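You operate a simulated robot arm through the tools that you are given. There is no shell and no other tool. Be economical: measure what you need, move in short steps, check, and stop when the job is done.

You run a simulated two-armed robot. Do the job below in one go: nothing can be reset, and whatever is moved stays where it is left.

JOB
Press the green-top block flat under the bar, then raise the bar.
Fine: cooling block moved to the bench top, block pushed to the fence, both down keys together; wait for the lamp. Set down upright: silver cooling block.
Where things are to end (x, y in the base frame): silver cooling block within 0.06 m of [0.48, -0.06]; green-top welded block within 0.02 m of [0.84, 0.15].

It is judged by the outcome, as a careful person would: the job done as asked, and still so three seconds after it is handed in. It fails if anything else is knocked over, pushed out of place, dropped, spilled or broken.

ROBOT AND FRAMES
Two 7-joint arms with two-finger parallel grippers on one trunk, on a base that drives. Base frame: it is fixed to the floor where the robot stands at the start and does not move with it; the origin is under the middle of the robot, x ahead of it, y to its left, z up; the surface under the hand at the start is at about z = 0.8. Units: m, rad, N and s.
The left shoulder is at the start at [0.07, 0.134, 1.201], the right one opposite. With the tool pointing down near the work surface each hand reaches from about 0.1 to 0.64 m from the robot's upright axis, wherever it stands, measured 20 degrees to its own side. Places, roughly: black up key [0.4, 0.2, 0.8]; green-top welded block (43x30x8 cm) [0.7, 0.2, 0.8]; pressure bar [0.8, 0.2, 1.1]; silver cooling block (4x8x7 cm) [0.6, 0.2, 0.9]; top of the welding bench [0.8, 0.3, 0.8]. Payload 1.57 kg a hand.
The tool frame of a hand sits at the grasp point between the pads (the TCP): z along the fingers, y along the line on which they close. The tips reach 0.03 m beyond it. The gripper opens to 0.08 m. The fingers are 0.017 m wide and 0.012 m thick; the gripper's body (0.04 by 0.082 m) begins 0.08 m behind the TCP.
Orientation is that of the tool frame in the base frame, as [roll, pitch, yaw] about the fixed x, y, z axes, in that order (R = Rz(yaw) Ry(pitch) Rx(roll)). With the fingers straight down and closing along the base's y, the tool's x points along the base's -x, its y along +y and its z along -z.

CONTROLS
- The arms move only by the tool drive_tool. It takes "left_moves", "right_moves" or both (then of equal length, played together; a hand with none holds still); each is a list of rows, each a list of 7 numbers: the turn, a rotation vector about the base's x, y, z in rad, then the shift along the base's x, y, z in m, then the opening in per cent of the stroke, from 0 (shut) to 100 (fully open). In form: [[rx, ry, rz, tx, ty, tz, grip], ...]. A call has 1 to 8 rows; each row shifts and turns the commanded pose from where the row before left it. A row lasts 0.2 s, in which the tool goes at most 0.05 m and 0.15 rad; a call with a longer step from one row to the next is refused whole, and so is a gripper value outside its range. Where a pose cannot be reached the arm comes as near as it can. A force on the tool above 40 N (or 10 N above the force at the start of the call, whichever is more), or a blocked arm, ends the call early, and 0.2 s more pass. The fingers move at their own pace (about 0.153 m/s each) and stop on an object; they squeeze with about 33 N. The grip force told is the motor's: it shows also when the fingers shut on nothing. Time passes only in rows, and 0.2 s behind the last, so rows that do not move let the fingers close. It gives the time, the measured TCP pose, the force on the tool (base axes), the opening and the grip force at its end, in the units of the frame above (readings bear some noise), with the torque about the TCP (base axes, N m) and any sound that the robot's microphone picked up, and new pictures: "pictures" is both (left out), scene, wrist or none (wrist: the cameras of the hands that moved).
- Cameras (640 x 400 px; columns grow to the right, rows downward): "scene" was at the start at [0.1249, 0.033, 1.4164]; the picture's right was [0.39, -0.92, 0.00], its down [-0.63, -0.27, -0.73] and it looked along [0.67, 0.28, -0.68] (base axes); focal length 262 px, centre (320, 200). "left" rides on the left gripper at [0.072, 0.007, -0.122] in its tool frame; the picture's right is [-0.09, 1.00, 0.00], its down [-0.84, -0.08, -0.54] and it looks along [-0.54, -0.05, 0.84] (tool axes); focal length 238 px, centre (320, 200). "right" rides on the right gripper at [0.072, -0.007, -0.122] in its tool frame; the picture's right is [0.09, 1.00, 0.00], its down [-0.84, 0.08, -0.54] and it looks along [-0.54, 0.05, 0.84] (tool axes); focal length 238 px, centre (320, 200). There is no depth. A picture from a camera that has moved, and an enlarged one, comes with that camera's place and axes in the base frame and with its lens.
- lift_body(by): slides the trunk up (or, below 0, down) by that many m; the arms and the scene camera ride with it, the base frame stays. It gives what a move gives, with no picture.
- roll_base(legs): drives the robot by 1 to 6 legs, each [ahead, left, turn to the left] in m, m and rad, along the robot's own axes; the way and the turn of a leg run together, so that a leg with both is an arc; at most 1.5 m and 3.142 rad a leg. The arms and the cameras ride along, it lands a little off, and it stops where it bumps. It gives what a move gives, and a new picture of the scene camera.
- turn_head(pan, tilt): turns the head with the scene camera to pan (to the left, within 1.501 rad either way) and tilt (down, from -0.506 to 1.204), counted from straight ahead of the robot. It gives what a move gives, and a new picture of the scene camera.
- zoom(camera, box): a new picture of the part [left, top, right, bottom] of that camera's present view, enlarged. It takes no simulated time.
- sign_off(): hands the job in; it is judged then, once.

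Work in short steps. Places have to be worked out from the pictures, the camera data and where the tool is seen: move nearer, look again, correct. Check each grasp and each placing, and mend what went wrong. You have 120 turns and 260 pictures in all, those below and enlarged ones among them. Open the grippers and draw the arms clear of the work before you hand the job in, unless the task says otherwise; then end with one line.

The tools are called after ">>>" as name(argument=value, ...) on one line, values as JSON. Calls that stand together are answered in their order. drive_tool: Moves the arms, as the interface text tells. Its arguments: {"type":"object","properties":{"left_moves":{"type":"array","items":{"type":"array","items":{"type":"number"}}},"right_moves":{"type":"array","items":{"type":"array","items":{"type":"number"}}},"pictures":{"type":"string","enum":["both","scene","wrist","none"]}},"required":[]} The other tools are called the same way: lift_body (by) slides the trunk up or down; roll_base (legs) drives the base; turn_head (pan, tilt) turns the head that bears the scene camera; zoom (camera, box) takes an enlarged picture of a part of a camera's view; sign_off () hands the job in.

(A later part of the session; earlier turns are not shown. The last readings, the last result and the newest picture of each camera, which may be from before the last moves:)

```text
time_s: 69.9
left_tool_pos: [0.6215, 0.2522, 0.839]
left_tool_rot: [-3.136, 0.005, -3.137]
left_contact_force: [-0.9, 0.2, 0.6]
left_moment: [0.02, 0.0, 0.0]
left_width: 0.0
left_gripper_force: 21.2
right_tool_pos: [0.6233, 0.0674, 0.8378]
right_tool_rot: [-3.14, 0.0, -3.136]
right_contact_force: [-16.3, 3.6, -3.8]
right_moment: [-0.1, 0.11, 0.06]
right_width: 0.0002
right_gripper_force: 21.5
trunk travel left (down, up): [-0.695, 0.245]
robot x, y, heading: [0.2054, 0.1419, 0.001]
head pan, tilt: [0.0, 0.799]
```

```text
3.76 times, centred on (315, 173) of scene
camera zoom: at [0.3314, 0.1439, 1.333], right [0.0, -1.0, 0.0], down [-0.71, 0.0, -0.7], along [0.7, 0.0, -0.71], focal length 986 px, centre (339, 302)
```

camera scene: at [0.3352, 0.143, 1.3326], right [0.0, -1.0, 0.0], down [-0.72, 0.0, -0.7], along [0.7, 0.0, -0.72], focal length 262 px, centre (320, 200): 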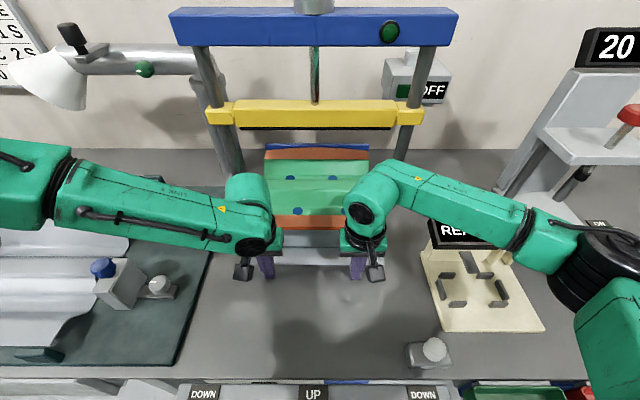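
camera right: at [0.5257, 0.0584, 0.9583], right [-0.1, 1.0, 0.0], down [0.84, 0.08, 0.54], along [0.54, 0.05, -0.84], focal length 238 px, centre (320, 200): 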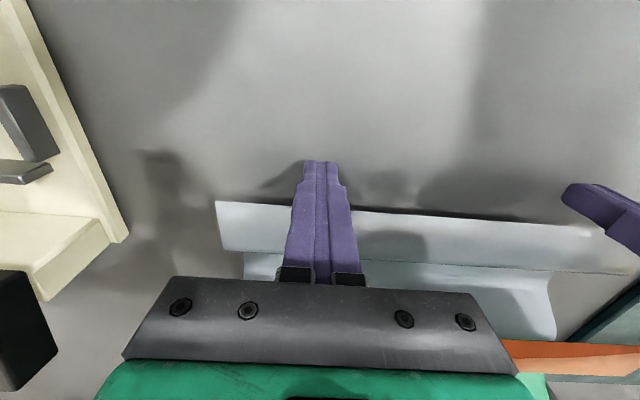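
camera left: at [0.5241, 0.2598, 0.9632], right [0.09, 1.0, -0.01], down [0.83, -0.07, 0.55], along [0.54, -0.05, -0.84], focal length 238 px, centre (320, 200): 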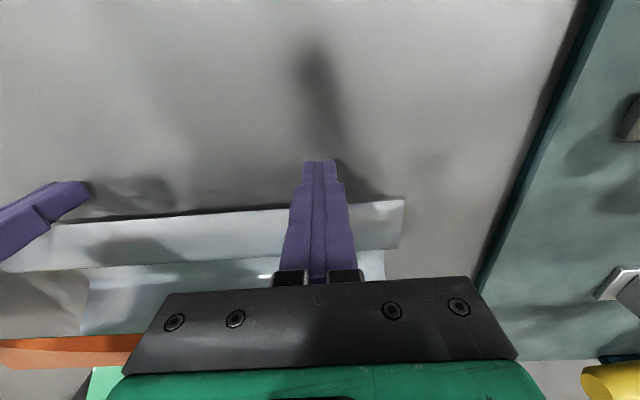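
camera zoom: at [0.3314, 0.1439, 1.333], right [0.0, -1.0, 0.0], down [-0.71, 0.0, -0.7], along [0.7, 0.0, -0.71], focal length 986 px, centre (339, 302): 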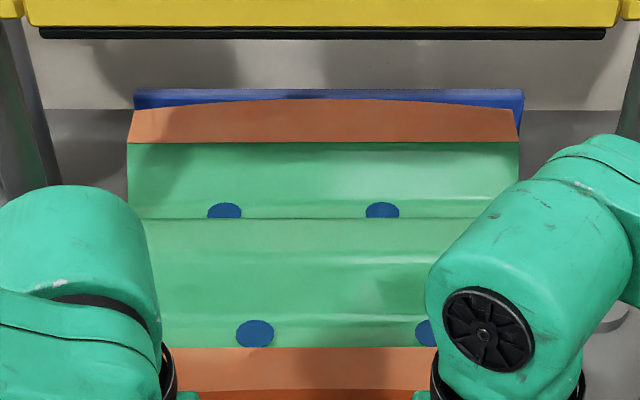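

The right hand now feels 16 N: that side is on the fence. I bring the left up in 1.5 mm steps until it feels it too.

>>> drive_tool(left_moves=[[0, 0, 0, 0.002, 0, 0, 0], [0, 0, 0, 0.0015, 0, 0, 0], [0, 0, 0, 0.0015, 0, 0, 0], [0, 0, 0, 0.0015, 0, 0, 0], [0, 0, 0, 0, 0, 0, 0]], pictures="none")

```text
time_s: 71.1
left_tool_pos: [0.6226, 0.2522, 0.8379]
left_tool_rot: [-3.136, 0.0, -3.133]
left_contact_force: [-33.3, 10.7, -2.7]
left_moment: [0.43, 0.18, 0.11]
left_width: 0.0
left_gripper_force: 21.9
right_tool_pos: [0.6239, 0.0668, 0.8403]
right_tool_rot: [-3.141, 0.011, -3.138]
right_contact_force: [-0.5, -0.4, 0.6]
right_moment: [-0.02, 0.03, -0.02]
right_width: 0.0002
right_gripper_force: 21.5
trunk travel left (down, up): [-0.695, 0.245]
robot x, y, heading: [0.2072, 0.1405, 0.006]
head pan, tilt: [0.0, 0.799]
```

Both sides have now met the fence. I back the hands off, raise them, and drive the base back for the keys.

>>> drive_tool(left_moves=[[0, 0, 0, -0.03, 0, 0, 0], [0, 0, 0, -0.03, 0, 0.01, 0], [0, 0, 0, -0.01, 0, 0.04, 0], [0, 0, 0, 0, 0, 0.04, 0], [0, 0, 0, 0, 0.01, 0.03, 0], [0, 0, 0, 0, 0, 0, 0]], right_moves=[[0, 0, 0, -0.03, 0, 0, 0], [0, 0, 0, -0.03, 0, 0.01, 0], [0, 0, 0, -0.01, 0, 0.04, 0], [0, 0, 0, 0, 0, 0.04, 0], [0, 0, 0, 0, 0, 0.03, 0], [0, 0, 0, 0, 0, 0, 0]], pictures="none")

>>> roll_base(legs=[[-0.15, 0, 0]])

```text
time_s: 72.5
left_tool_pos: [0.5619, 0.2602, 0.959]
left_tool_rot: [-3.137, 0.001, -3.136]
left_contact_force: [0.4, -0.5, -0.3]
left_moment: [0.02, -0.01, -0.01]
left_width: 0.0
left_gripper_force: 21.0
right_tool_pos: [0.558, 0.0651, 0.9575]
right_tool_rot: [3.141, 0.0, -3.137]
right_contact_force: [0.3, -0.3, 0.0]
right_moment: [-0.02, 0.01, -0.02]
right_width: 0.0
right_gripper_force: 21.5
trunk travel left (down, up): [-0.695, 0.245]
robot x, y, heading: [0.2068, 0.1439, 0.01]
head pan, tilt: [0.0, 0.799]
```

```text
time_s: 73.8
left_tool_pos: [0.4135, 0.2602, 0.9575]
left_tool_rot: [-3.136, 0.001, -3.136]
left_contact_force: [0.6, 0.8, 0.3]
left_moment: [0.01, 0.03, 0.01]
left_width: 0.0
left_gripper_force: 21.6
right_tool_pos: [0.4103, 0.0659, 0.9553]
right_tool_rot: [3.141, -0.003, -3.136]
right_contact_force: [1.3, -0.4, -0.2]
right_moment: [0.01, 0.01, 0.0]
right_width: 0.0
right_gripper_force: 21.1
trunk travel left (down, up): [-0.695, 0.245]
robot x, y, heading: [0.0553, 0.1409, 0.006]
head pan, tilt: [0.0, 0.799]
camera scene: at [0.1878, 0.1426, 1.3324], right [0.0, -1.0, 0.0], down [-0.72, 0.0, -0.7], along [0.7, 0.0, -0.72], focal length 262 px, centre (320, 200)
```

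scene: 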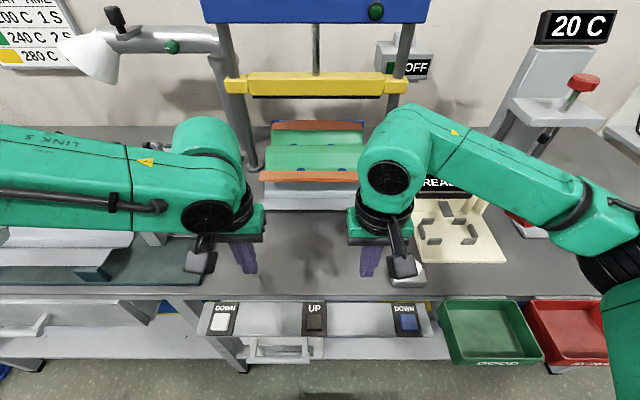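

I check the block's squareness and the keys from here.

>>> zoom(camera="scene", box=[230, 100, 400, 220])

>>> zoom(camera="scene", box=[190, 280, 440, 350])

```text
3.33 times, centred on (315, 160) of scene
camera zoom: at [0.1878, 0.1426, 1.3324], right [0.0, -1.0, 0.0], down [-0.72, 0.0, -0.7], along [0.7, 0.0, -0.72], focal length 873 px, centre (337, 333)
```

zoom: 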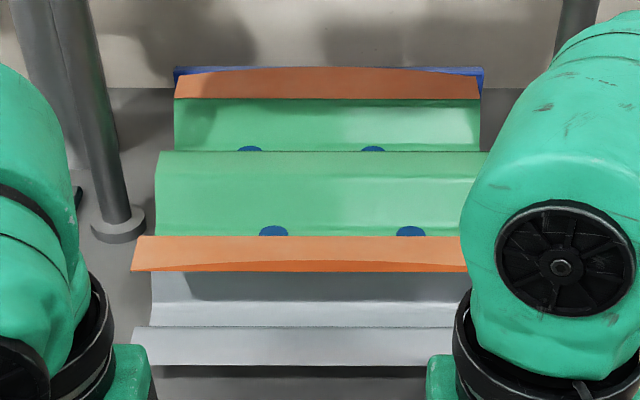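

```text
2.56 times, centred on (315, 315) of scene
camera zoom: at [0.1878, 0.1426, 1.3324], right [0.0, -1.0, 0.0], down [-0.72, 0.0, -0.7], along [0.7, 0.0, -0.72], focal length 671 px, centre (333, -94)
```

zoom: 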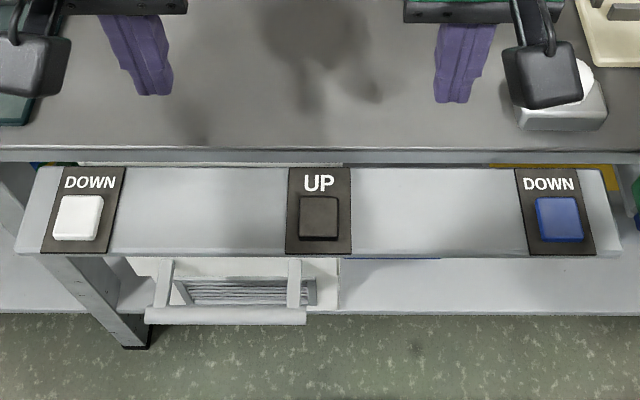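

The block sits square against the fence. The keys read (0.381, 0.344) and (0.381, -0.038) with tops near z 0.78. I move both hands over them, staying above.

>>> drive_tool(left_moves=[[0, 0, 0, -0.011, 0.028, 0, 0], [0, 0, 0, -0.011, 0.028, 0, 0], [0, 0, 0, -0.011, 0.028, 0, 0], [0, 0, 0, 0, 0, -0.04, 0], [0, 0, 0, 0, 0, -0.04, 0], [0, 0, 0, 0, 0, 0, 0]], right_moves=[[0, 0, 0, -0.01, -0.035, 0, 0], [0, 0, 0, -0.01, -0.035, 0, 0], [0, 0, 0, -0.01, -0.034, 0, 0], [0, 0, 0, 0, 0, -0.04, 0], [0, 0, 0, 0, 0, -0.04, 0], [0, 0, 0, 0, 0, 0, 0]])

```text
time_s: 75.2
left_tool_pos: [0.3934, 0.3457, 0.8807]
left_tool_rot: [-3.136, 0.002, -3.136]
left_contact_force: [-0.3, 0.5, 0.5]
left_moment: [-0.02, 0.03, -0.01]
left_width: 0.0
left_gripper_force: 21.4
left hand out of reach, approached as far as the arm can: row 3, 4
right_tool_pos: [0.3783, -0.038, 0.876]
right_tool_rot: [-3.141, 0.002, -3.135]
right_contact_force: [0.1, -0.3, -0.2]
right_moment: [0.0, 0.0, 0.0]
right_width: 0.0002
right_gripper_force: 21.2
trunk travel left (down, up): [-0.695, 0.245]
robot x, y, heading: [0.057, 0.1431, 0.007]
head pan, tilt: [0.0, 0.799]
camera scene: at [0.1844, 0.1419, 1.3328], right [0.0, -1.0, 0.0], down [-0.72, 0.0, -0.7], along [0.7, 0.0, -0.72], focal length 262 px, centre (320, 200)
camera right: at [0.3069, -0.0454, 0.9966], right [-0.1, 1.0, 0.0], down [0.84, 0.08, 0.54], along [0.54, 0.05, -0.84], focal length 238 px, centre (320, 200)
camera left: at [0.3231, 0.3526, 1.005], right [0.09, 1.0, 0.0], down [0.84, -0.07, 0.54], along [0.54, -0.05, -0.84], focal length 238 px, centre (320, 200)
```

scene: 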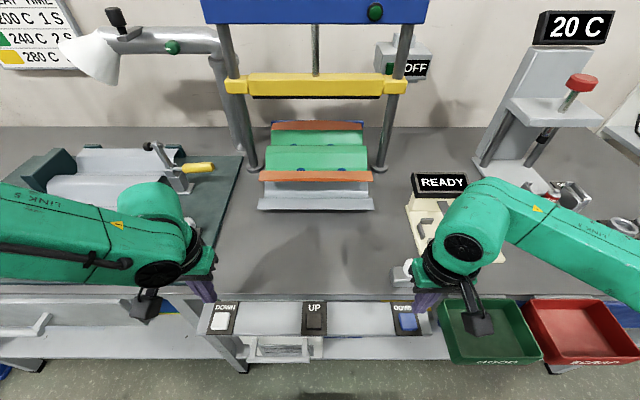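
right: 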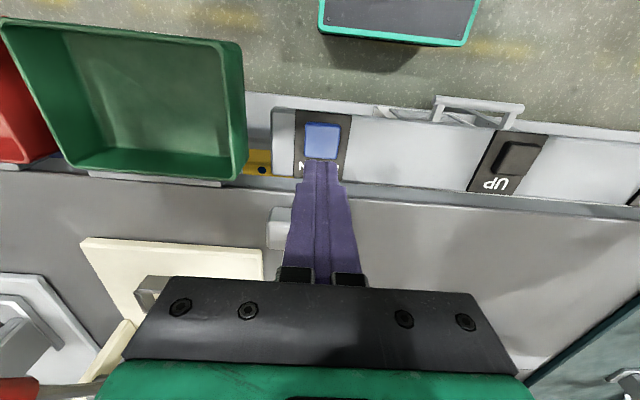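
left: 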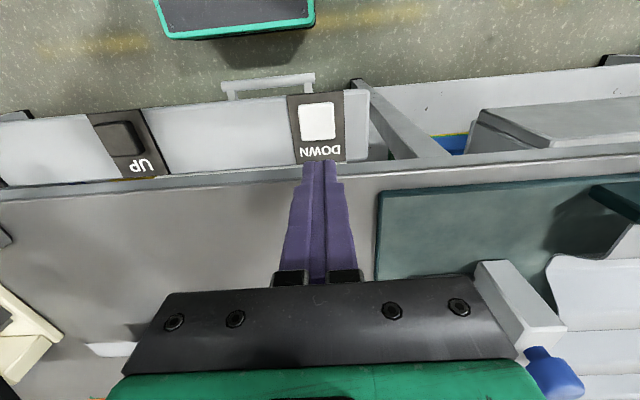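

The wrist views confirm the keys at (0.380, -0.037) and (0.380, 0.344). The left arm is at its inner bound, so I roll the base back 0.05 m and bring the hands forward again.

>>> roll_base(legs=[[-0.05, 0, 0]])

>>> drive_tool(left_moves=[[0, 0, 0, 0.034, -0.002, 0, 0], [0, 0, 0, 0, 0, 0, 0]], right_moves=[[0, 0, 0, 0.049, 0.0, 0, 0], [0, 0, 0, 0, 0, 0, 0]], pictures="wrist")

```text
time_s: 76.2
left_tool_pos: [0.3464, 0.3471, 0.8814]
left_tool_rot: [-3.136, -0.001, -3.135]
left_contact_force: [0.5, -0.5, 0.4]
left_moment: [-0.01, 0.0, 0.01]
left_width: 0.0
left_gripper_force: 21.4
right_tool_pos: [0.3317, -0.0375, 0.8747]
right_tool_rot: [-3.142, -0.002, -3.134]
right_contact_force: [-0.1, -0.6, 0.1]
right_moment: [-0.02, 0.01, 0.02]
right_width: 0.0
right_gripper_force: 21.9
trunk travel left (down, up): [-0.695, 0.245]
robot x, y, heading: [0.0044, 0.1436, 0.005]
head pan, tilt: [0.0, 0.799]
camera scene: at [0.1381, 0.1424, 1.3323], right [0.0, -1.0, 0.0], down [-0.72, 0.0, -0.7], along [0.7, 0.0, -0.72], focal length 262 px, centre (320, 200)
```

scene: 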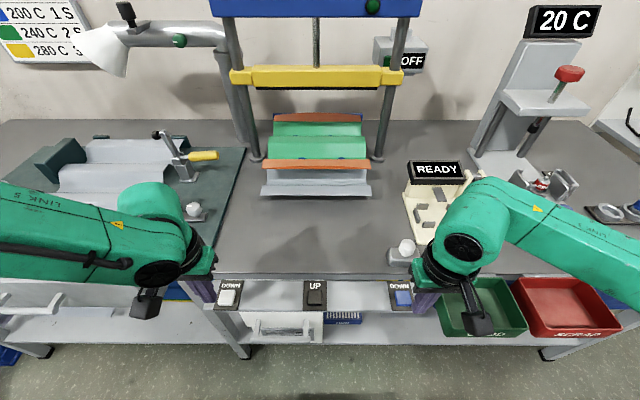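

```text
time_s: 76.8
left_tool_pos: [0.3762, 0.3448, 0.8822]
left_tool_rot: [-3.136, 0.003, -3.135]
left_contact_force: [-0.7, -0.3, -0.3]
left_moment: [0.04, -0.04, -0.01]
left_width: 0.0002
left_gripper_force: 21.1
right_tool_pos: [0.3807, -0.0381, 0.8757]
right_tool_rot: [3.14, 0.002, -3.137]
right_contact_force: [-0.4, 0.0, 1.5]
right_moment: [0.02, -0.04, 0.01]
right_width: 0.0
right_gripper_force: 21.7
trunk travel left (down, up): [-0.695, 0.245]
robot x, y, heading: [0.0025, 0.1407, 0.001]
head pan, tilt: [0.0, 0.799]
camera right: at [0.3072, -0.045, 0.9981], right [-0.1, 1.0, 0.0], down [0.84, 0.08, 0.54], along [0.54, 0.05, -0.84], focal length 238 px, centre (320, 200)
camera left: at [0.3046, 0.3507, 1.0047], right [0.09, 1.0, 0.0], down [0.84, -0.07, 0.55], along [0.54, -0.05, -0.84], focal length 238 px, centre (320, 200)
```

right: 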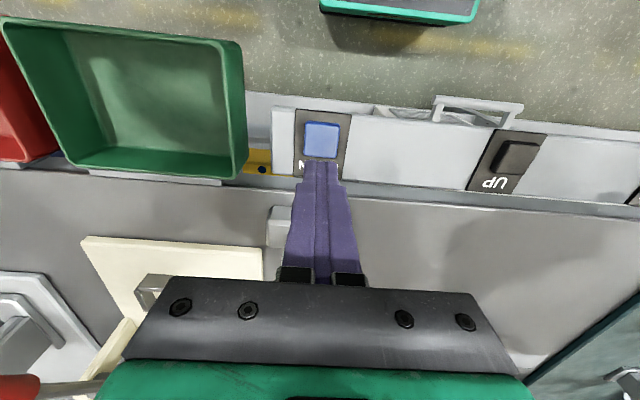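
left: 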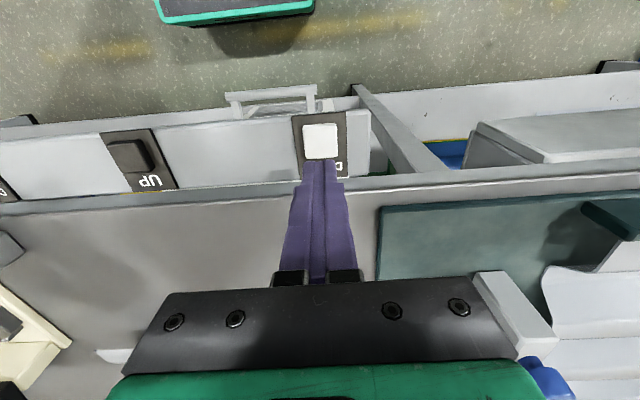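

Both hands are over their keys. I tilt the head up to keep the lamp in view, then lower both to about 1.5 cm above the keys.

>>> turn_head(pan=0.0, tilt=0.62)

>>> drive_tool(left_moves=[[0, 0, 0, 0.003, 0, -0.03, 0], [0, 0, 0, 0, 0, -0.027, 0], [0, 0, 0, 0, 0, 0, 0]], right_moves=[[0, 0, 0, -0.001, 0.001, -0.03, 0], [0, 0, 0, 0, 0, -0.02, 0], [0, 0, 0, 0, 0, 0, 0]])

```text
time_s: 77.5
left_tool_pos: [0.3761, 0.3451, 0.8807]
left_tool_rot: [-3.137, 0.002, -3.135]
left_contact_force: [0.3, 0.1, 0.3]
left_moment: [0.0, 0.0, -0.02]
left_width: 0.0
left_gripper_force: 21.3
right_tool_pos: [0.381, -0.038, 0.8768]
right_tool_rot: [3.141, -0.001, -3.135]
right_contact_force: [0.3, -0.1, 0.0]
right_moment: [-0.02, 0.0, -0.03]
right_width: 0.0
right_gripper_force: 21.2
trunk travel left (down, up): [-0.695, 0.245]
robot x, y, heading: [0.0079, 0.1412, 0.007]
head pan, tilt: [0.0, 0.62]
camera scene: at [0.1421, 0.1425, 1.3478], right [0.0, -1.0, 0.0], down [-0.58, 0.0, -0.81], along [0.81, 0.0, -0.58], focal length 262 px, centre (320, 200)
```

scene: 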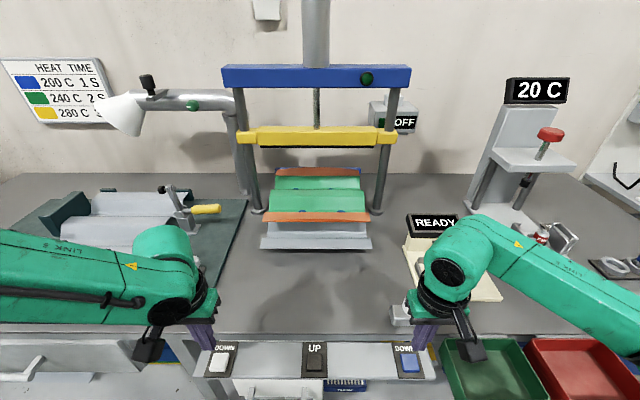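

```text
time_s: 78.3
left_tool_pos: [0.3788, 0.3438, 0.8237]
left_tool_rot: [-3.138, 0.001, -3.134]
left_contact_force: [-0.3, 0.2, 0.1]
left_moment: [-0.02, 0.02, -0.01]
left_width: 0.0
left_gripper_force: 21.6
right_tool_pos: [0.3775, -0.036, 0.8255]
right_tool_rot: [-3.141, 0.0, -3.137]
right_contact_force: [0.6, 1.2, 0.0]
right_moment: [0.02, 0.02, -0.01]
right_width: 0.0
right_gripper_force: 21.5
trunk travel left (down, up): [-0.695, 0.245]
robot x, y, heading: [0.0082, 0.1398, 0.003]
head pan, tilt: [0.0, 0.62]
camera scene: at [0.142, 0.1423, 1.3479], right [0.0, -1.0, 0.0], down [-0.58, 0.0, -0.81], along [0.81, 0.0, -0.58], focal length 262 px, centre (320, 200)
camera right: at [0.3052, -0.0433, 0.947], right [-0.1, 1.0, 0.0], down [0.84, 0.08, 0.54], along [0.54, 0.05, -0.84], focal length 238 px, centre (320, 200)
camera left: at [0.3088, 0.3509, 0.9462], right [0.09, 1.0, -0.01], down [0.84, -0.07, 0.54], along [0.54, -0.05, -0.84], focal length 238 px, centre (320, 200)
```

scene: 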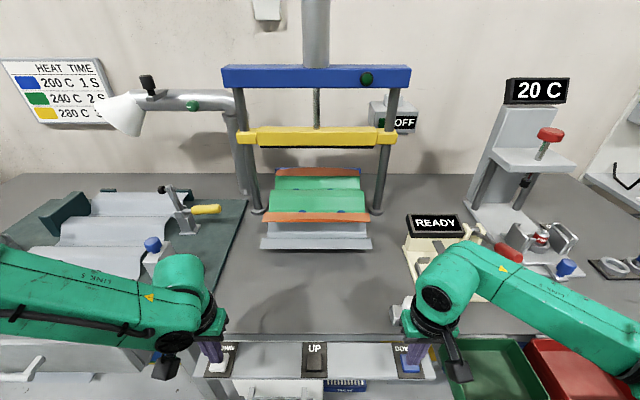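
right: 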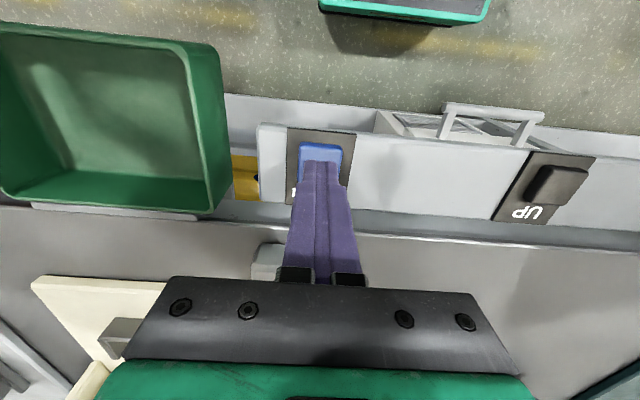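
left: 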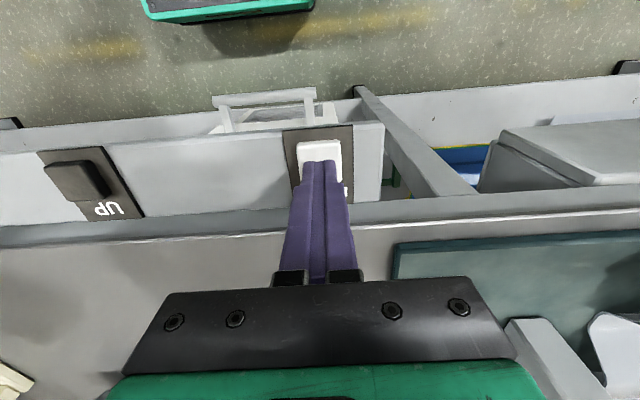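

Fingertips hover about 1.5 cm above both keys. Now I press both together and hold.

>>> drive_tool(left_moves=[[0, 0, 0, 0, 0, -0.008, 0], [0, 0, 0, 0, 0, -0.008, 0], [0, 0, 0, 0, 0, -0.006, 0], [0, 0, 0, 0, 0, 0, 0], [0, 0, 0, 0, 0, 0, 0]], right_moves=[[0, 0, 0, 0.002, 0, -0.01, 0], [0, 0, 0, 0, 0, -0.008, 0], [0, 0, 0, 0, 0, -0.006, 0], [0, 0, 0, 0, 0, 0, 0], [0, 0, 0, 0, 0, 0, 0]])

```text
time_s: 79.2
left_tool_pos: [0.3802, 0.3453, 0.8085]
left_tool_rot: [-3.136, 0.023, -3.138]
left_contact_force: [0.8, 4.9, 25.8]
left_moment: [0.17, 0.11, 0.05]
left_width: 0.0
left_gripper_force: 21.3
right_tool_pos: [0.3779, -0.0364, 0.8115]
right_tool_rot: [3.138, 0.029, -3.137]
right_contact_force: [0.4, -2.9, 18.4]
right_moment: [-0.07, 0.17, 0.01]
right_width: 0.0
right_gripper_force: 21.1
trunk travel left (down, up): [-0.695, 0.245]
robot x, y, heading: [0.0053, 0.1414, 0.006]
head pan, tilt: [0.0, 0.62]
heard: click, click
stopped in row 4 (left hand): the force on the tool passed its limit at 42 N (the readings are from after the stop); the commanded pose is now the measured one
camera scene: at [0.1326, 0.1433, 1.3495], right [0.01, -1.0, 0.0], down [-0.57, 0.0, -0.82], along [0.82, 0.0, -0.57], focal length 262 px, centre (320, 200)
camera right: at [0.3037, -0.0441, 0.9303], right [-0.09, 1.0, 0.0], down [0.82, 0.08, 0.57], along [0.56, 0.05, -0.82], focal length 238 px, centre (320, 200)
camera left: at [0.3069, 0.3517, 0.9304], right [0.09, 1.0, 0.0], down [0.82, -0.07, 0.56], along [0.56, -0.05, -0.83], focal length 238 px, centre (320, 200)
```

scene: 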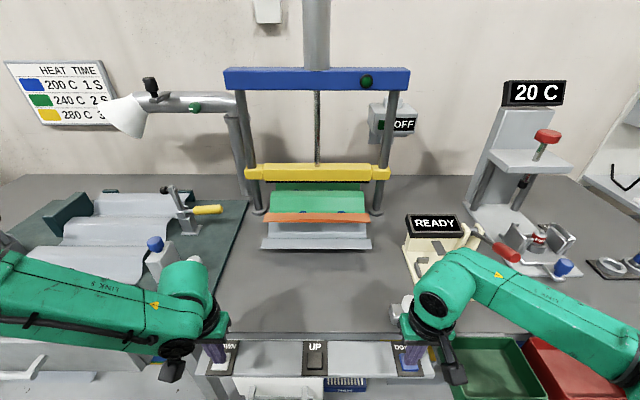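
right: 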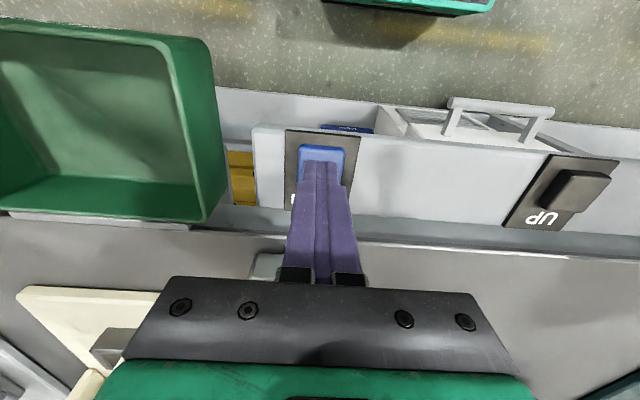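
left: 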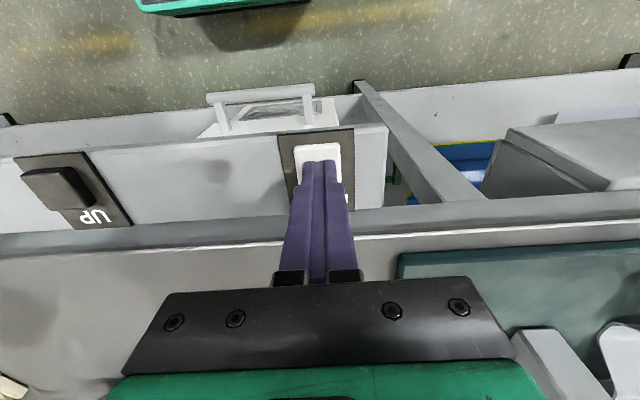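

Two clicks heard and the yellow bar is coming down. I hold both keys and wait for the lamp.

>>> drive_tool(left_moves=[[0, 0, 0, 0, 0, 0, 0], [0, 0, 0, 0, 0, 0, 0], [0, 0, 0, 0, 0, 0, 0], [0, 0, 0, 0, 0, 0, 0], [0, 0, 0, 0, 0, 0, 0]], right_moves=[[0, 0, 0, 0, 0, 0, 0], [0, 0, 0, 0, 0, 0, 0], [0, 0, 0, 0, 0, 0, 0], [0, 0, 0, 0, 0, 0, 0], [0, 0, 0, 0, 0, 0, 0]], pictures="scene")

```text
time_s: 79.8
left_tool_pos: [0.3811, 0.3449, 0.8084]
left_tool_rot: [-3.14, 0.023, -3.136]
left_contact_force: [-9.7, 7.9, 30.6]
left_moment: [0.23, 0.45, -0.09]
left_width: 0.0001
left_gripper_force: 20.9
right_tool_pos: [0.3793, -0.0357, 0.8108]
right_tool_rot: [3.137, 0.025, -3.137]
right_contact_force: [-4.0, -0.4, 14.3]
right_moment: [-0.01, 0.18, -0.04]
right_width: 0.0
right_gripper_force: 22.0
trunk travel left (down, up): [-0.695, 0.245]
robot x, y, heading: [0.0064, 0.1391, 0.006]
head pan, tilt: [0.0, 0.62]
stopped in row 2 (right hand): the force on the tool passed its limit at 129 N (the readings are from after the stop); the commanded pose is now the measured one
camera scene: at [0.1333, 0.1425, 1.3482], right [0.01, -1.0, 0.0], down [-0.57, 0.0, -0.82], along [0.82, 0.0, -0.57], focal length 262 px, centre (320, 200)
```

scene: 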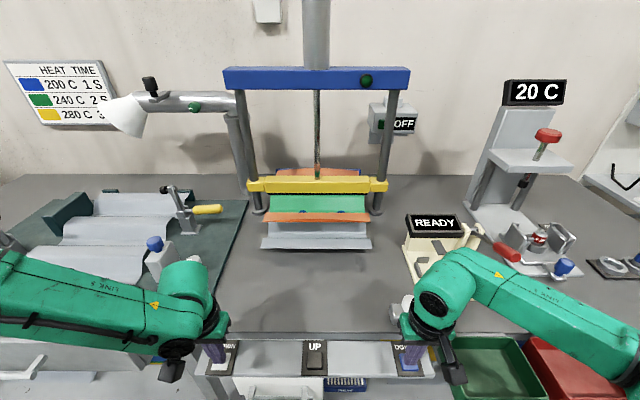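

The bar is on its way down toward the block; both keys are still loaded. I keep holding.

>>> drive_tool(left_moves=[[0, 0, 0, 0, 0, 0, 0], [0, 0, 0, 0, 0, 0, 0], [0, 0, 0, 0, 0, 0, 0], [0, 0, 0, 0, 0, 0, 0], [0, 0, 0, 0, 0, 0, 0]], right_moves=[[0, 0, 0, 0, 0, 0, 0], [0, 0, 0, 0, 0, 0, 0], [0, 0, 0, 0, 0, 0, 0], [0, 0, 0, 0, 0, 0, 0], [0, 0, 0, 0, 0, 0, 0]], pictures="scene")

>>> zoom(camera="scene", box=[210, 50, 430, 260])

```text
time_s: 81.0
left_tool_pos: [0.3821, 0.3442, 0.808]
left_tool_rot: [-3.135, 0.023, -3.136]
left_contact_force: [-9.6, 7.7, 31.6]
left_moment: [0.27, 0.42, 0.01]
left_width: 0.0
left_gripper_force: 21.4
right_tool_pos: [0.3799, -0.0366, 0.8102]
right_tool_rot: [3.138, 0.027, -3.14]
right_contact_force: [-3.5, 0.1, 13.4]
right_moment: [0.05, 0.19, 0.0]
right_width: 0.0001
right_gripper_force: 20.9
trunk travel left (down, up): [-0.695, 0.245]
robot x, y, heading: [0.0063, 0.1425, 0.007]
head pan, tilt: [0.0, 0.62]
camera scene: at [0.1337, 0.1432, 1.3489], right [0.0, -1.0, 0.0], down [-0.57, 0.0, -0.82], along [0.82, 0.0, -0.57], focal length 262 px, centre (320, 200)
```

scene: 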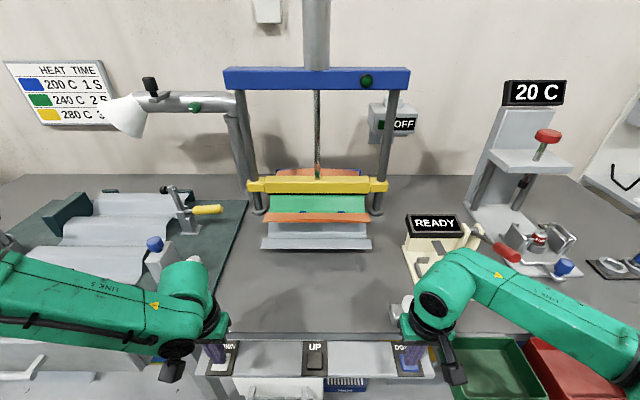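

```text
1.90 times, centred on (320, 155) of scene
camera zoom: at [0.1337, 0.1432, 1.3489], right [0.0, -1.0, 0.0], down [-0.57, 0.0, -0.82], along [0.82, 0.0, -0.57], focal length 499 px, centre (320, 286)
```

zoom: 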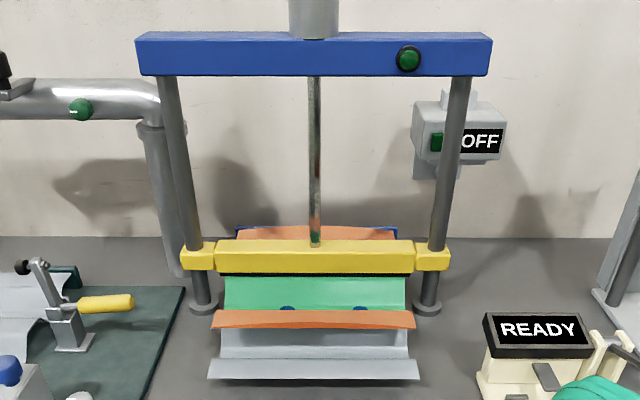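

The bar now rests at about the block's top; the lamp is still dark. I keep both keys held and wait on.

>>> drive_tool(left_moves=[[0, 0, 0, 0, 0, 0, 0], [0, 0, 0, 0, 0, 0, 0], [0, 0, 0, 0, 0, 0, 0], [0, 0, 0, 0, 0, 0, 0], [0, 0, 0, 0, 0, 0, 0], [0, 0, 0, 0, 0, 0, 0]], right_moves=[[0, 0, 0, 0, 0, 0, 0], [0, 0, 0, 0, 0, 0, 0], [0, 0, 0, 0, 0, 0, 0], [0, 0, 0, 0, 0, 0, 0], [0, 0, 0, 0, 0, 0, 0], [0, 0, 0, 0, 0, 0, 0]], pictures="none")

>>> zoom(camera="scene", box=[210, 50, 430, 260])

```text
time_s: 82.4
left_tool_pos: [0.3807, 0.3447, 0.8077]
left_tool_rot: [-3.137, 0.022, -3.138]
left_contact_force: [-8.8, 6.5, 32.1]
left_moment: [0.22, 0.46, -0.04]
left_width: 0.0002
left_gripper_force: 21.2
right_tool_pos: [0.3798, -0.0363, 0.8104]
right_tool_rot: [3.139, 0.026, -3.14]
right_contact_force: [-3.3, 3.6, 13.6]
right_moment: [0.11, 0.23, -0.02]
right_width: 0.0001
right_gripper_force: 21.1
trunk travel left (down, up): [-0.695, 0.245]
robot x, y, heading: [0.0059, 0.1413, -0.001]
head pan, tilt: [0.0, 0.62]
```

```text
1.90 times, centred on (320, 155) of scene
camera zoom: at [0.1339, 0.1432, 1.3489], right [0.0, -1.0, 0.0], down [-0.57, 0.0, -0.82], along [0.82, 0.0, -0.57], focal length 499 px, centre (320, 286)
```

zoom: 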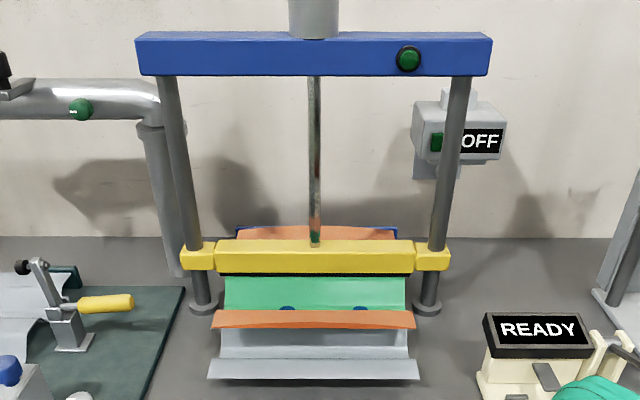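

The bar stands still and the lamp stays dark; the right key may have eased up after the jolt (13 N against 31 N). I press the right a little further and watch.

>>> drive_tool(left_moves=[[0, 0, 0, 0, 0, 0, 0], [0, 0, 0, 0, 0, 0, 0], [0, 0, 0, 0, 0, 0, 0]], right_moves=[[0, 0, 0, 0, 0, -0.002, 0], [0, 0, 0, 0, 0, -0.001, 0], [0, 0, 0, 0, 0, 0, 0]], pictures="none")

>>> zoom(camera="scene", box=[210, 50, 430, 260])

>>> zoom(camera="right", box=[240, 100, 400, 220])

>>> zoom(camera="left", box=[240, 100, 400, 220])

```text
time_s: 83.2
left_tool_pos: [0.3816, 0.3438, 0.8073]
left_tool_rot: [-3.136, 0.025, -3.137]
left_contact_force: [-3.8, 2.6, 28.0]
left_moment: [0.09, 0.26, 0.02]
left_width: 0.0
left_gripper_force: 21.2
right_tool_pos: [0.3799, -0.037, 0.8085]
right_tool_rot: [3.139, 0.029, -3.14]
right_contact_force: [-5.9, 3.4, 28.3]
right_moment: [0.08, 0.32, -0.01]
right_width: 0.0
right_gripper_force: 22.1
trunk travel left (down, up): [-0.695, 0.245]
robot x, y, heading: [0.0094, 0.1402, 0.003]
head pan, tilt: [0.0, 0.62]
```

```text
1.90 times, centred on (320, 155) of scene
camera zoom: at [0.1332, 0.1436, 1.3491], right [0.0, -1.0, 0.0], down [-0.57, 0.0, -0.82], along [0.82, 0.0, -0.57], focal length 499 px, centre (320, 286)
```

zoom: 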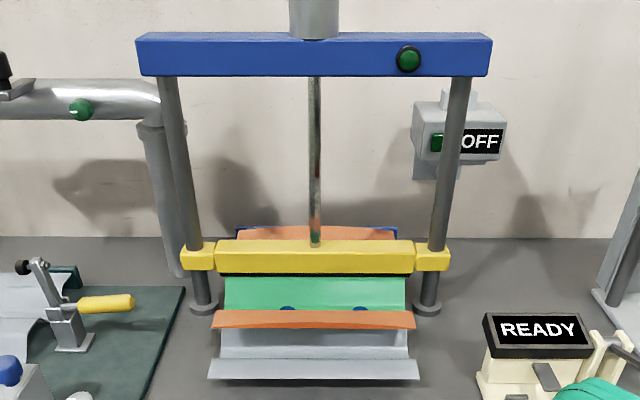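

```text
3.33 times, centred on (320, 160) of right
camera zoom: at [0.3042, -0.0441, 0.9275], right [-0.09, 1.0, 0.0], down [0.82, 0.08, 0.57], along [0.56, 0.05, -0.83], focal length 794 px, centre (320, 333)
```

zoom: 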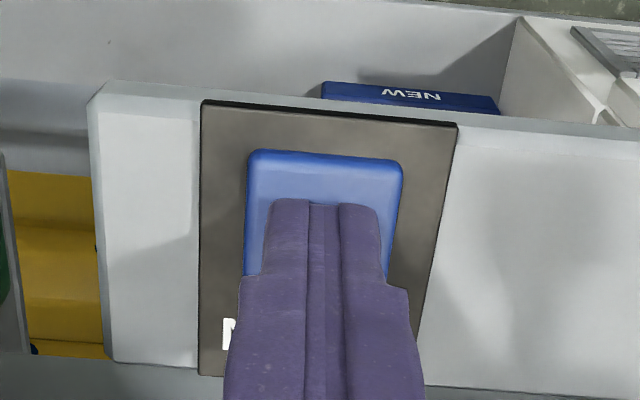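

```text
3.33 times, centred on (320, 160) of left
camera zoom: at [0.3073, 0.3517, 0.9298], right [0.09, 1.0, 0.0], down [0.82, -0.07, 0.56], along [0.56, -0.05, -0.83], focal length 794 px, centre (320, 333)
```

zoom: 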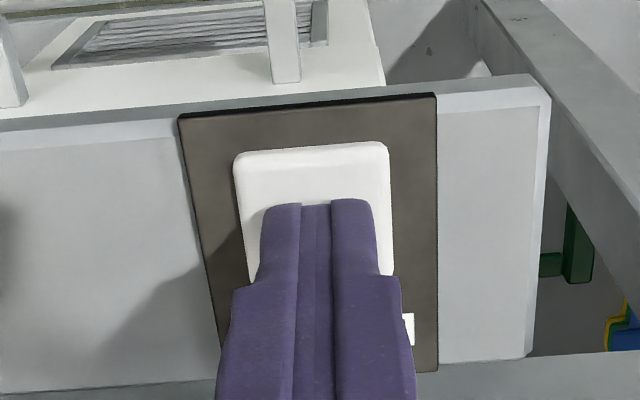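

Both keys are firmly down at 28 N each. I hold for a longer dwell and watch the lamp.

>>> drive_tool(left_moves=[[0, 0, 0, 0, 0, 0, 0], [0, 0, 0, 0, 0, 0, 0], [0, 0, 0, 0, 0, 0, 0], [0, 0, 0, 0, 0, 0, 0], [0, 0, 0, 0, 0, 0, 0], [0, 0, 0, 0, 0, 0, 0], [0, 0, 0, 0, 0, 0, 0], [0, 0, 0, 0, 0, 0, 0]], right_moves=[[0, 0, 0, 0, 0, 0, 0], [0, 0, 0, 0, 0, 0, 0], [0, 0, 0, 0, 0, 0, 0], [0, 0, 0, 0, 0, 0, 0], [0, 0, 0, 0, 0, 0, 0], [0, 0, 0, 0, 0, 0, 0], [0, 0, 0, 0, 0, 0, 0], [0, 0, 0, 0, 0, 0, 0]], pictures="scene")

>>> zoom(camera="scene", box=[220, 150, 420, 260])

```text
time_s: 85.0
left_tool_pos: [0.3807, 0.3444, 0.8073]
left_tool_rot: [-3.137, 0.023, -3.137]
left_contact_force: [-1.6, -1.4, 30.6]
left_moment: [-0.06, 0.16, -0.01]
left_width: 0.0
left_gripper_force: 21.6
right_tool_pos: [0.3792, -0.037, 0.8076]
right_tool_rot: [3.138, 0.026, -3.139]
right_contact_force: [-4.2, 5.4, 32.6]
right_moment: [0.14, 0.29, -0.03]
right_width: 0.0
right_gripper_force: 20.8
trunk travel left (down, up): [-0.695, 0.245]
robot x, y, heading: [0.0063, 0.1419, 0.001]
head pan, tilt: [0.0, 0.62]
camera scene: at [0.1337, 0.1434, 1.349], right [0.0, -1.0, 0.0], down [-0.57, 0.0, -0.82], along [0.82, 0.0, -0.57], focal length 262 px, centre (320, 200)
```

scene: 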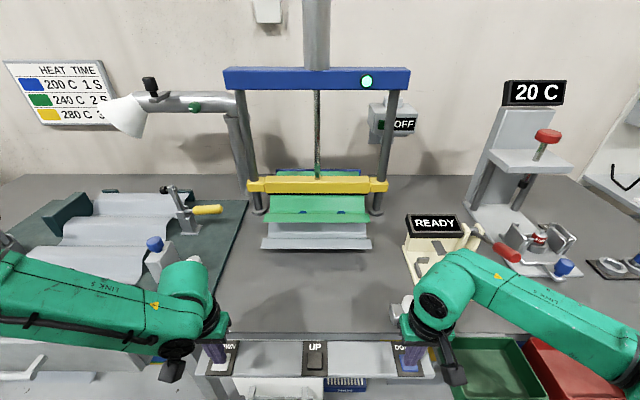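

```text
3.20 times, centred on (320, 205) of scene
camera zoom: at [0.1337, 0.1434, 1.349], right [0.0, -1.0, 0.0], down [-0.57, 0.0, -0.82], along [0.82, 0.0, -0.57], focal length 838 px, centre (320, 184)
```

zoom: 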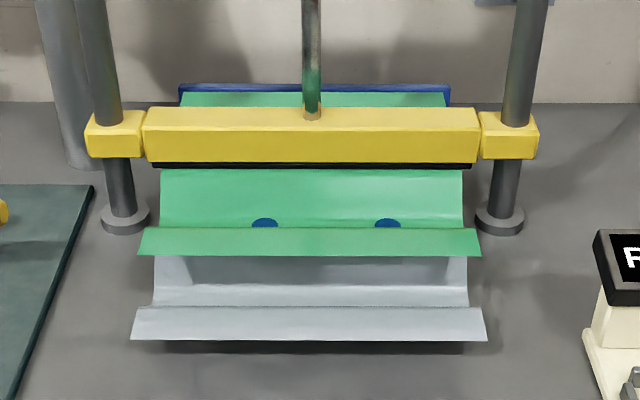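

The lamp is lit and the hot (orange) edges have turned green. I release both keys straight up.

>>> drive_tool(left_moves=[[0, 0, 0, 0, 0, 0.02, 0], [0, -0.02, 0, 0, 0, 0.03, 0], [0, 0, 0, 0, 0.02, 0.04, 0], [0, 0, 0, 0, 0.03, 0.03, 0], [0, 0, 0, 0, 0.03, 0, 0], [0, 0, 0, 0, 0, 0, 0]], right_moves=[[0, 0, 0, 0, 0, 0.02, 0], [0, -0.02, 0, 0, 0, 0.03, 0], [0, 0, 0, 0, 0, 0.03, 0], [0, 0, 0, 0, 0.03, 0, 0], [0, 0, 0, 0, 0.03, 0, 0], [0, 0, 0, 0, 0.01, 0, 0]], pictures="scene")

```text
time_s: 86.4
left_tool_pos: [0.3848, 0.4247, 0.9251]
left_tool_rot: [-3.138, 0.037, -3.138]
left_contact_force: [-0.1, 0.5, 0.2]
left_moment: [0.0, -0.01, 0.02]
left_width: 0.0
left_gripper_force: 21.7
right_tool_pos: [0.3857, 0.031, 0.8839]
right_tool_rot: [3.138, 0.038, -3.139]
right_contact_force: [0.1, -0.2, 0.6]
right_moment: [0.0, -0.01, -0.01]
right_width: 0.0
right_gripper_force: 21.4
trunk travel left (down, up): [-0.695, 0.245]
robot x, y, heading: [0.0049, 0.1431, 0.005]
head pan, tilt: [0.0, 0.62]
camera scene: at [0.1432, 0.1417, 1.3478], right [0.0, -1.0, 0.0], down [-0.58, 0.0, -0.81], along [0.81, 0.0, -0.58], focal length 262 px, centre (320, 200)
```

scene: 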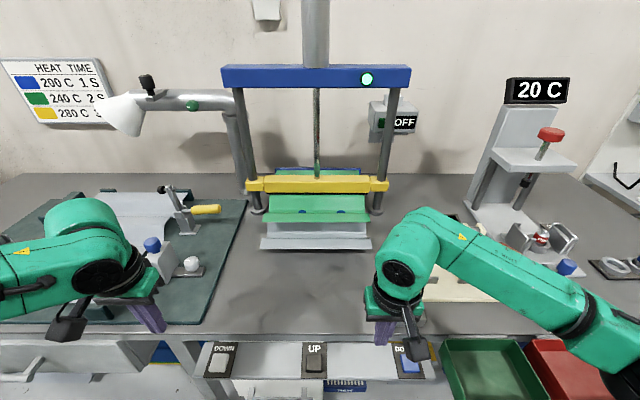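

The bar stays down with the lamp lit. I carry the right hand over the black UP key and set it upright again.

>>> drive_tool(right_moves=[[0, 0.037, 0, -0.002, 0.03, 0, 0], [0, 0, 0, -0.002, 0.03, 0, 0], [0, 0, 0, -0.002, 0.03, 0, 0], [0, 0, 0, 0, 0.03, 0, 0], [0, 0, 0, 0, 0, 0, 0]], left_moves=[[0, 0.037, 0, 0, 0, 0, 0], [0, 0, 0, 0, 0, 0, 0], [0, 0, 0, 0, 0, 0, 0], [0, 0, 0, 0, 0, 0, 0], [0, 0, 0, 0, 0, 0, 0]], pictures="wrist")

```text
time_s: 87.6
left_tool_pos: [0.386, 0.4238, 0.9253]
left_tool_rot: [-3.139, 0.0, -3.138]
left_contact_force: [-0.3, -0.4, 0.6]
left_moment: [0.02, 0.0, -0.02]
left_width: 0.0
left_gripper_force: 21.2
right_tool_pos: [0.3787, 0.1522, 0.884]
right_tool_rot: [3.135, 0.002, -3.14]
right_contact_force: [0.5, 0.7, 0.1]
right_moment: [0.04, 0.01, 0.01]
right_width: 0.0
right_gripper_force: 21.2
trunk travel left (down, up): [-0.695, 0.245]
robot x, y, heading: [0.0068, 0.1429, 0.007]
head pan, tilt: [0.0, 0.62]
camera right: at [0.306, 0.1442, 1.0052], right [-0.09, 1.0, 0.0], down [0.84, 0.08, 0.54], along [0.54, 0.05, -0.84], focal length 238 px, centre (320, 200)
camera left: at [0.3148, 0.4307, 1.0485], right [0.09, 1.0, 0.0], down [0.84, -0.07, 0.54], along [0.54, -0.05, -0.84], focal length 238 px, centre (320, 200)
```

right: 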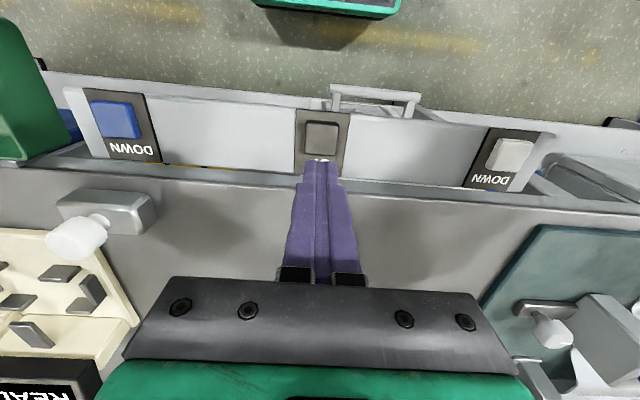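
left: 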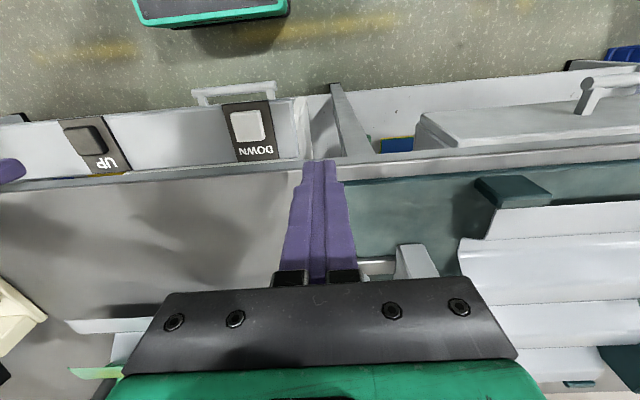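

The UP key is right below at (0.379, 0.152). I lower and press it.

>>> drive_tool(right_moves=[[0, 0, 0, 0, 0, -0.04, 0], [0, 0, 0, 0, 0, -0.018, 0], [0, 0, 0, 0, 0, -0.009, 0], [0, 0, 0, 0, 0, -0.007, 0], [0, 0, 0, 0, 0, -0.004, 0], [0, 0, 0, 0, 0, 0, 0]], pictures="scene")

```text
time_s: 89.0
left_tool_pos: [0.3845, 0.4243, 0.9258]
left_tool_rot: [-3.138, 0.0, -3.137]
left_contact_force: [0.0, 0.5, 0.1]
left_moment: [0.01, -0.01, -0.02]
left_width: 0.0
left_gripper_force: 21.1
right_tool_pos: [0.3787, 0.1518, 0.8077]
right_tool_rot: [3.134, 0.006, -3.14]
right_contact_force: [5.1, -4.4, 28.4]
right_moment: [-0.13, -0.11, 0.0]
right_width: 0.0001
right_gripper_force: 21.5
trunk travel left (down, up): [-0.695, 0.245]
robot x, y, heading: [0.0079, 0.1433, 0.002]
head pan, tilt: [0.0, 0.62]
heard: click
camera scene: at [0.1405, 0.1414, 1.3484], right [0.0, -1.0, 0.0], down [-0.58, 0.0, -0.82], along [0.82, 0.0, -0.58], focal length 262 px, centre (320, 200)
```

scene: 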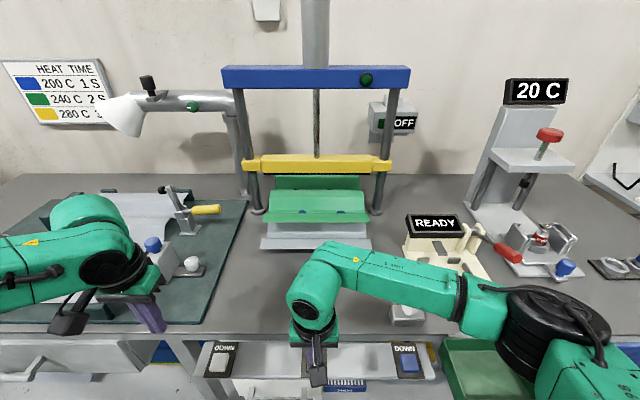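

The key clicked and the bar is rising. I hold until it reaches the top.

>>> drive_tool(right_moves=[[0, 0, 0, 0, 0, 0, 0], [0, 0, 0, 0, 0, 0, 0], [0, 0, 0, 0, 0, 0, 0], [0, 0, 0, 0, 0, 0, 0], [0, 0, 0, 0, 0, 0, 0], [0, 0, 0, 0, 0, 0, 0]], pictures="scene")

```text
time_s: 90.4
left_tool_pos: [0.3842, 0.4232, 0.9268]
left_tool_rot: [-3.138, 0.001, -3.136]
left_contact_force: [-0.2, 0.1, -0.1]
left_moment: [0.02, 0.02, -0.01]
left_width: 0.0
left_gripper_force: 21.7
right_tool_pos: [0.3781, 0.1526, 0.8074]
right_tool_rot: [3.135, 0.005, -3.139]
right_contact_force: [10.3, -4.5, 34.4]
right_moment: [-0.16, -0.25, -0.01]
right_width: 0.0001
right_gripper_force: 20.6
trunk travel left (down, up): [-0.695, 0.245]
robot x, y, heading: [0.0062, 0.1397, 0.001]
head pan, tilt: [0.0, 0.62]
camera scene: at [0.141, 0.1414, 1.3481], right [0.0, -1.0, 0.0], down [-0.58, 0.0, -0.81], along [0.81, 0.0, -0.58], focal length 262 px, centre (320, 200)
```

scene: 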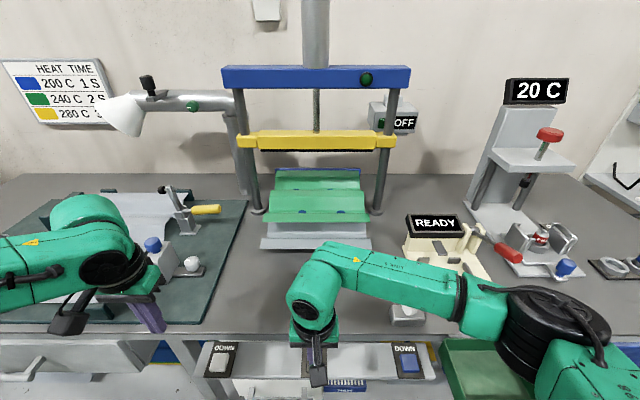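

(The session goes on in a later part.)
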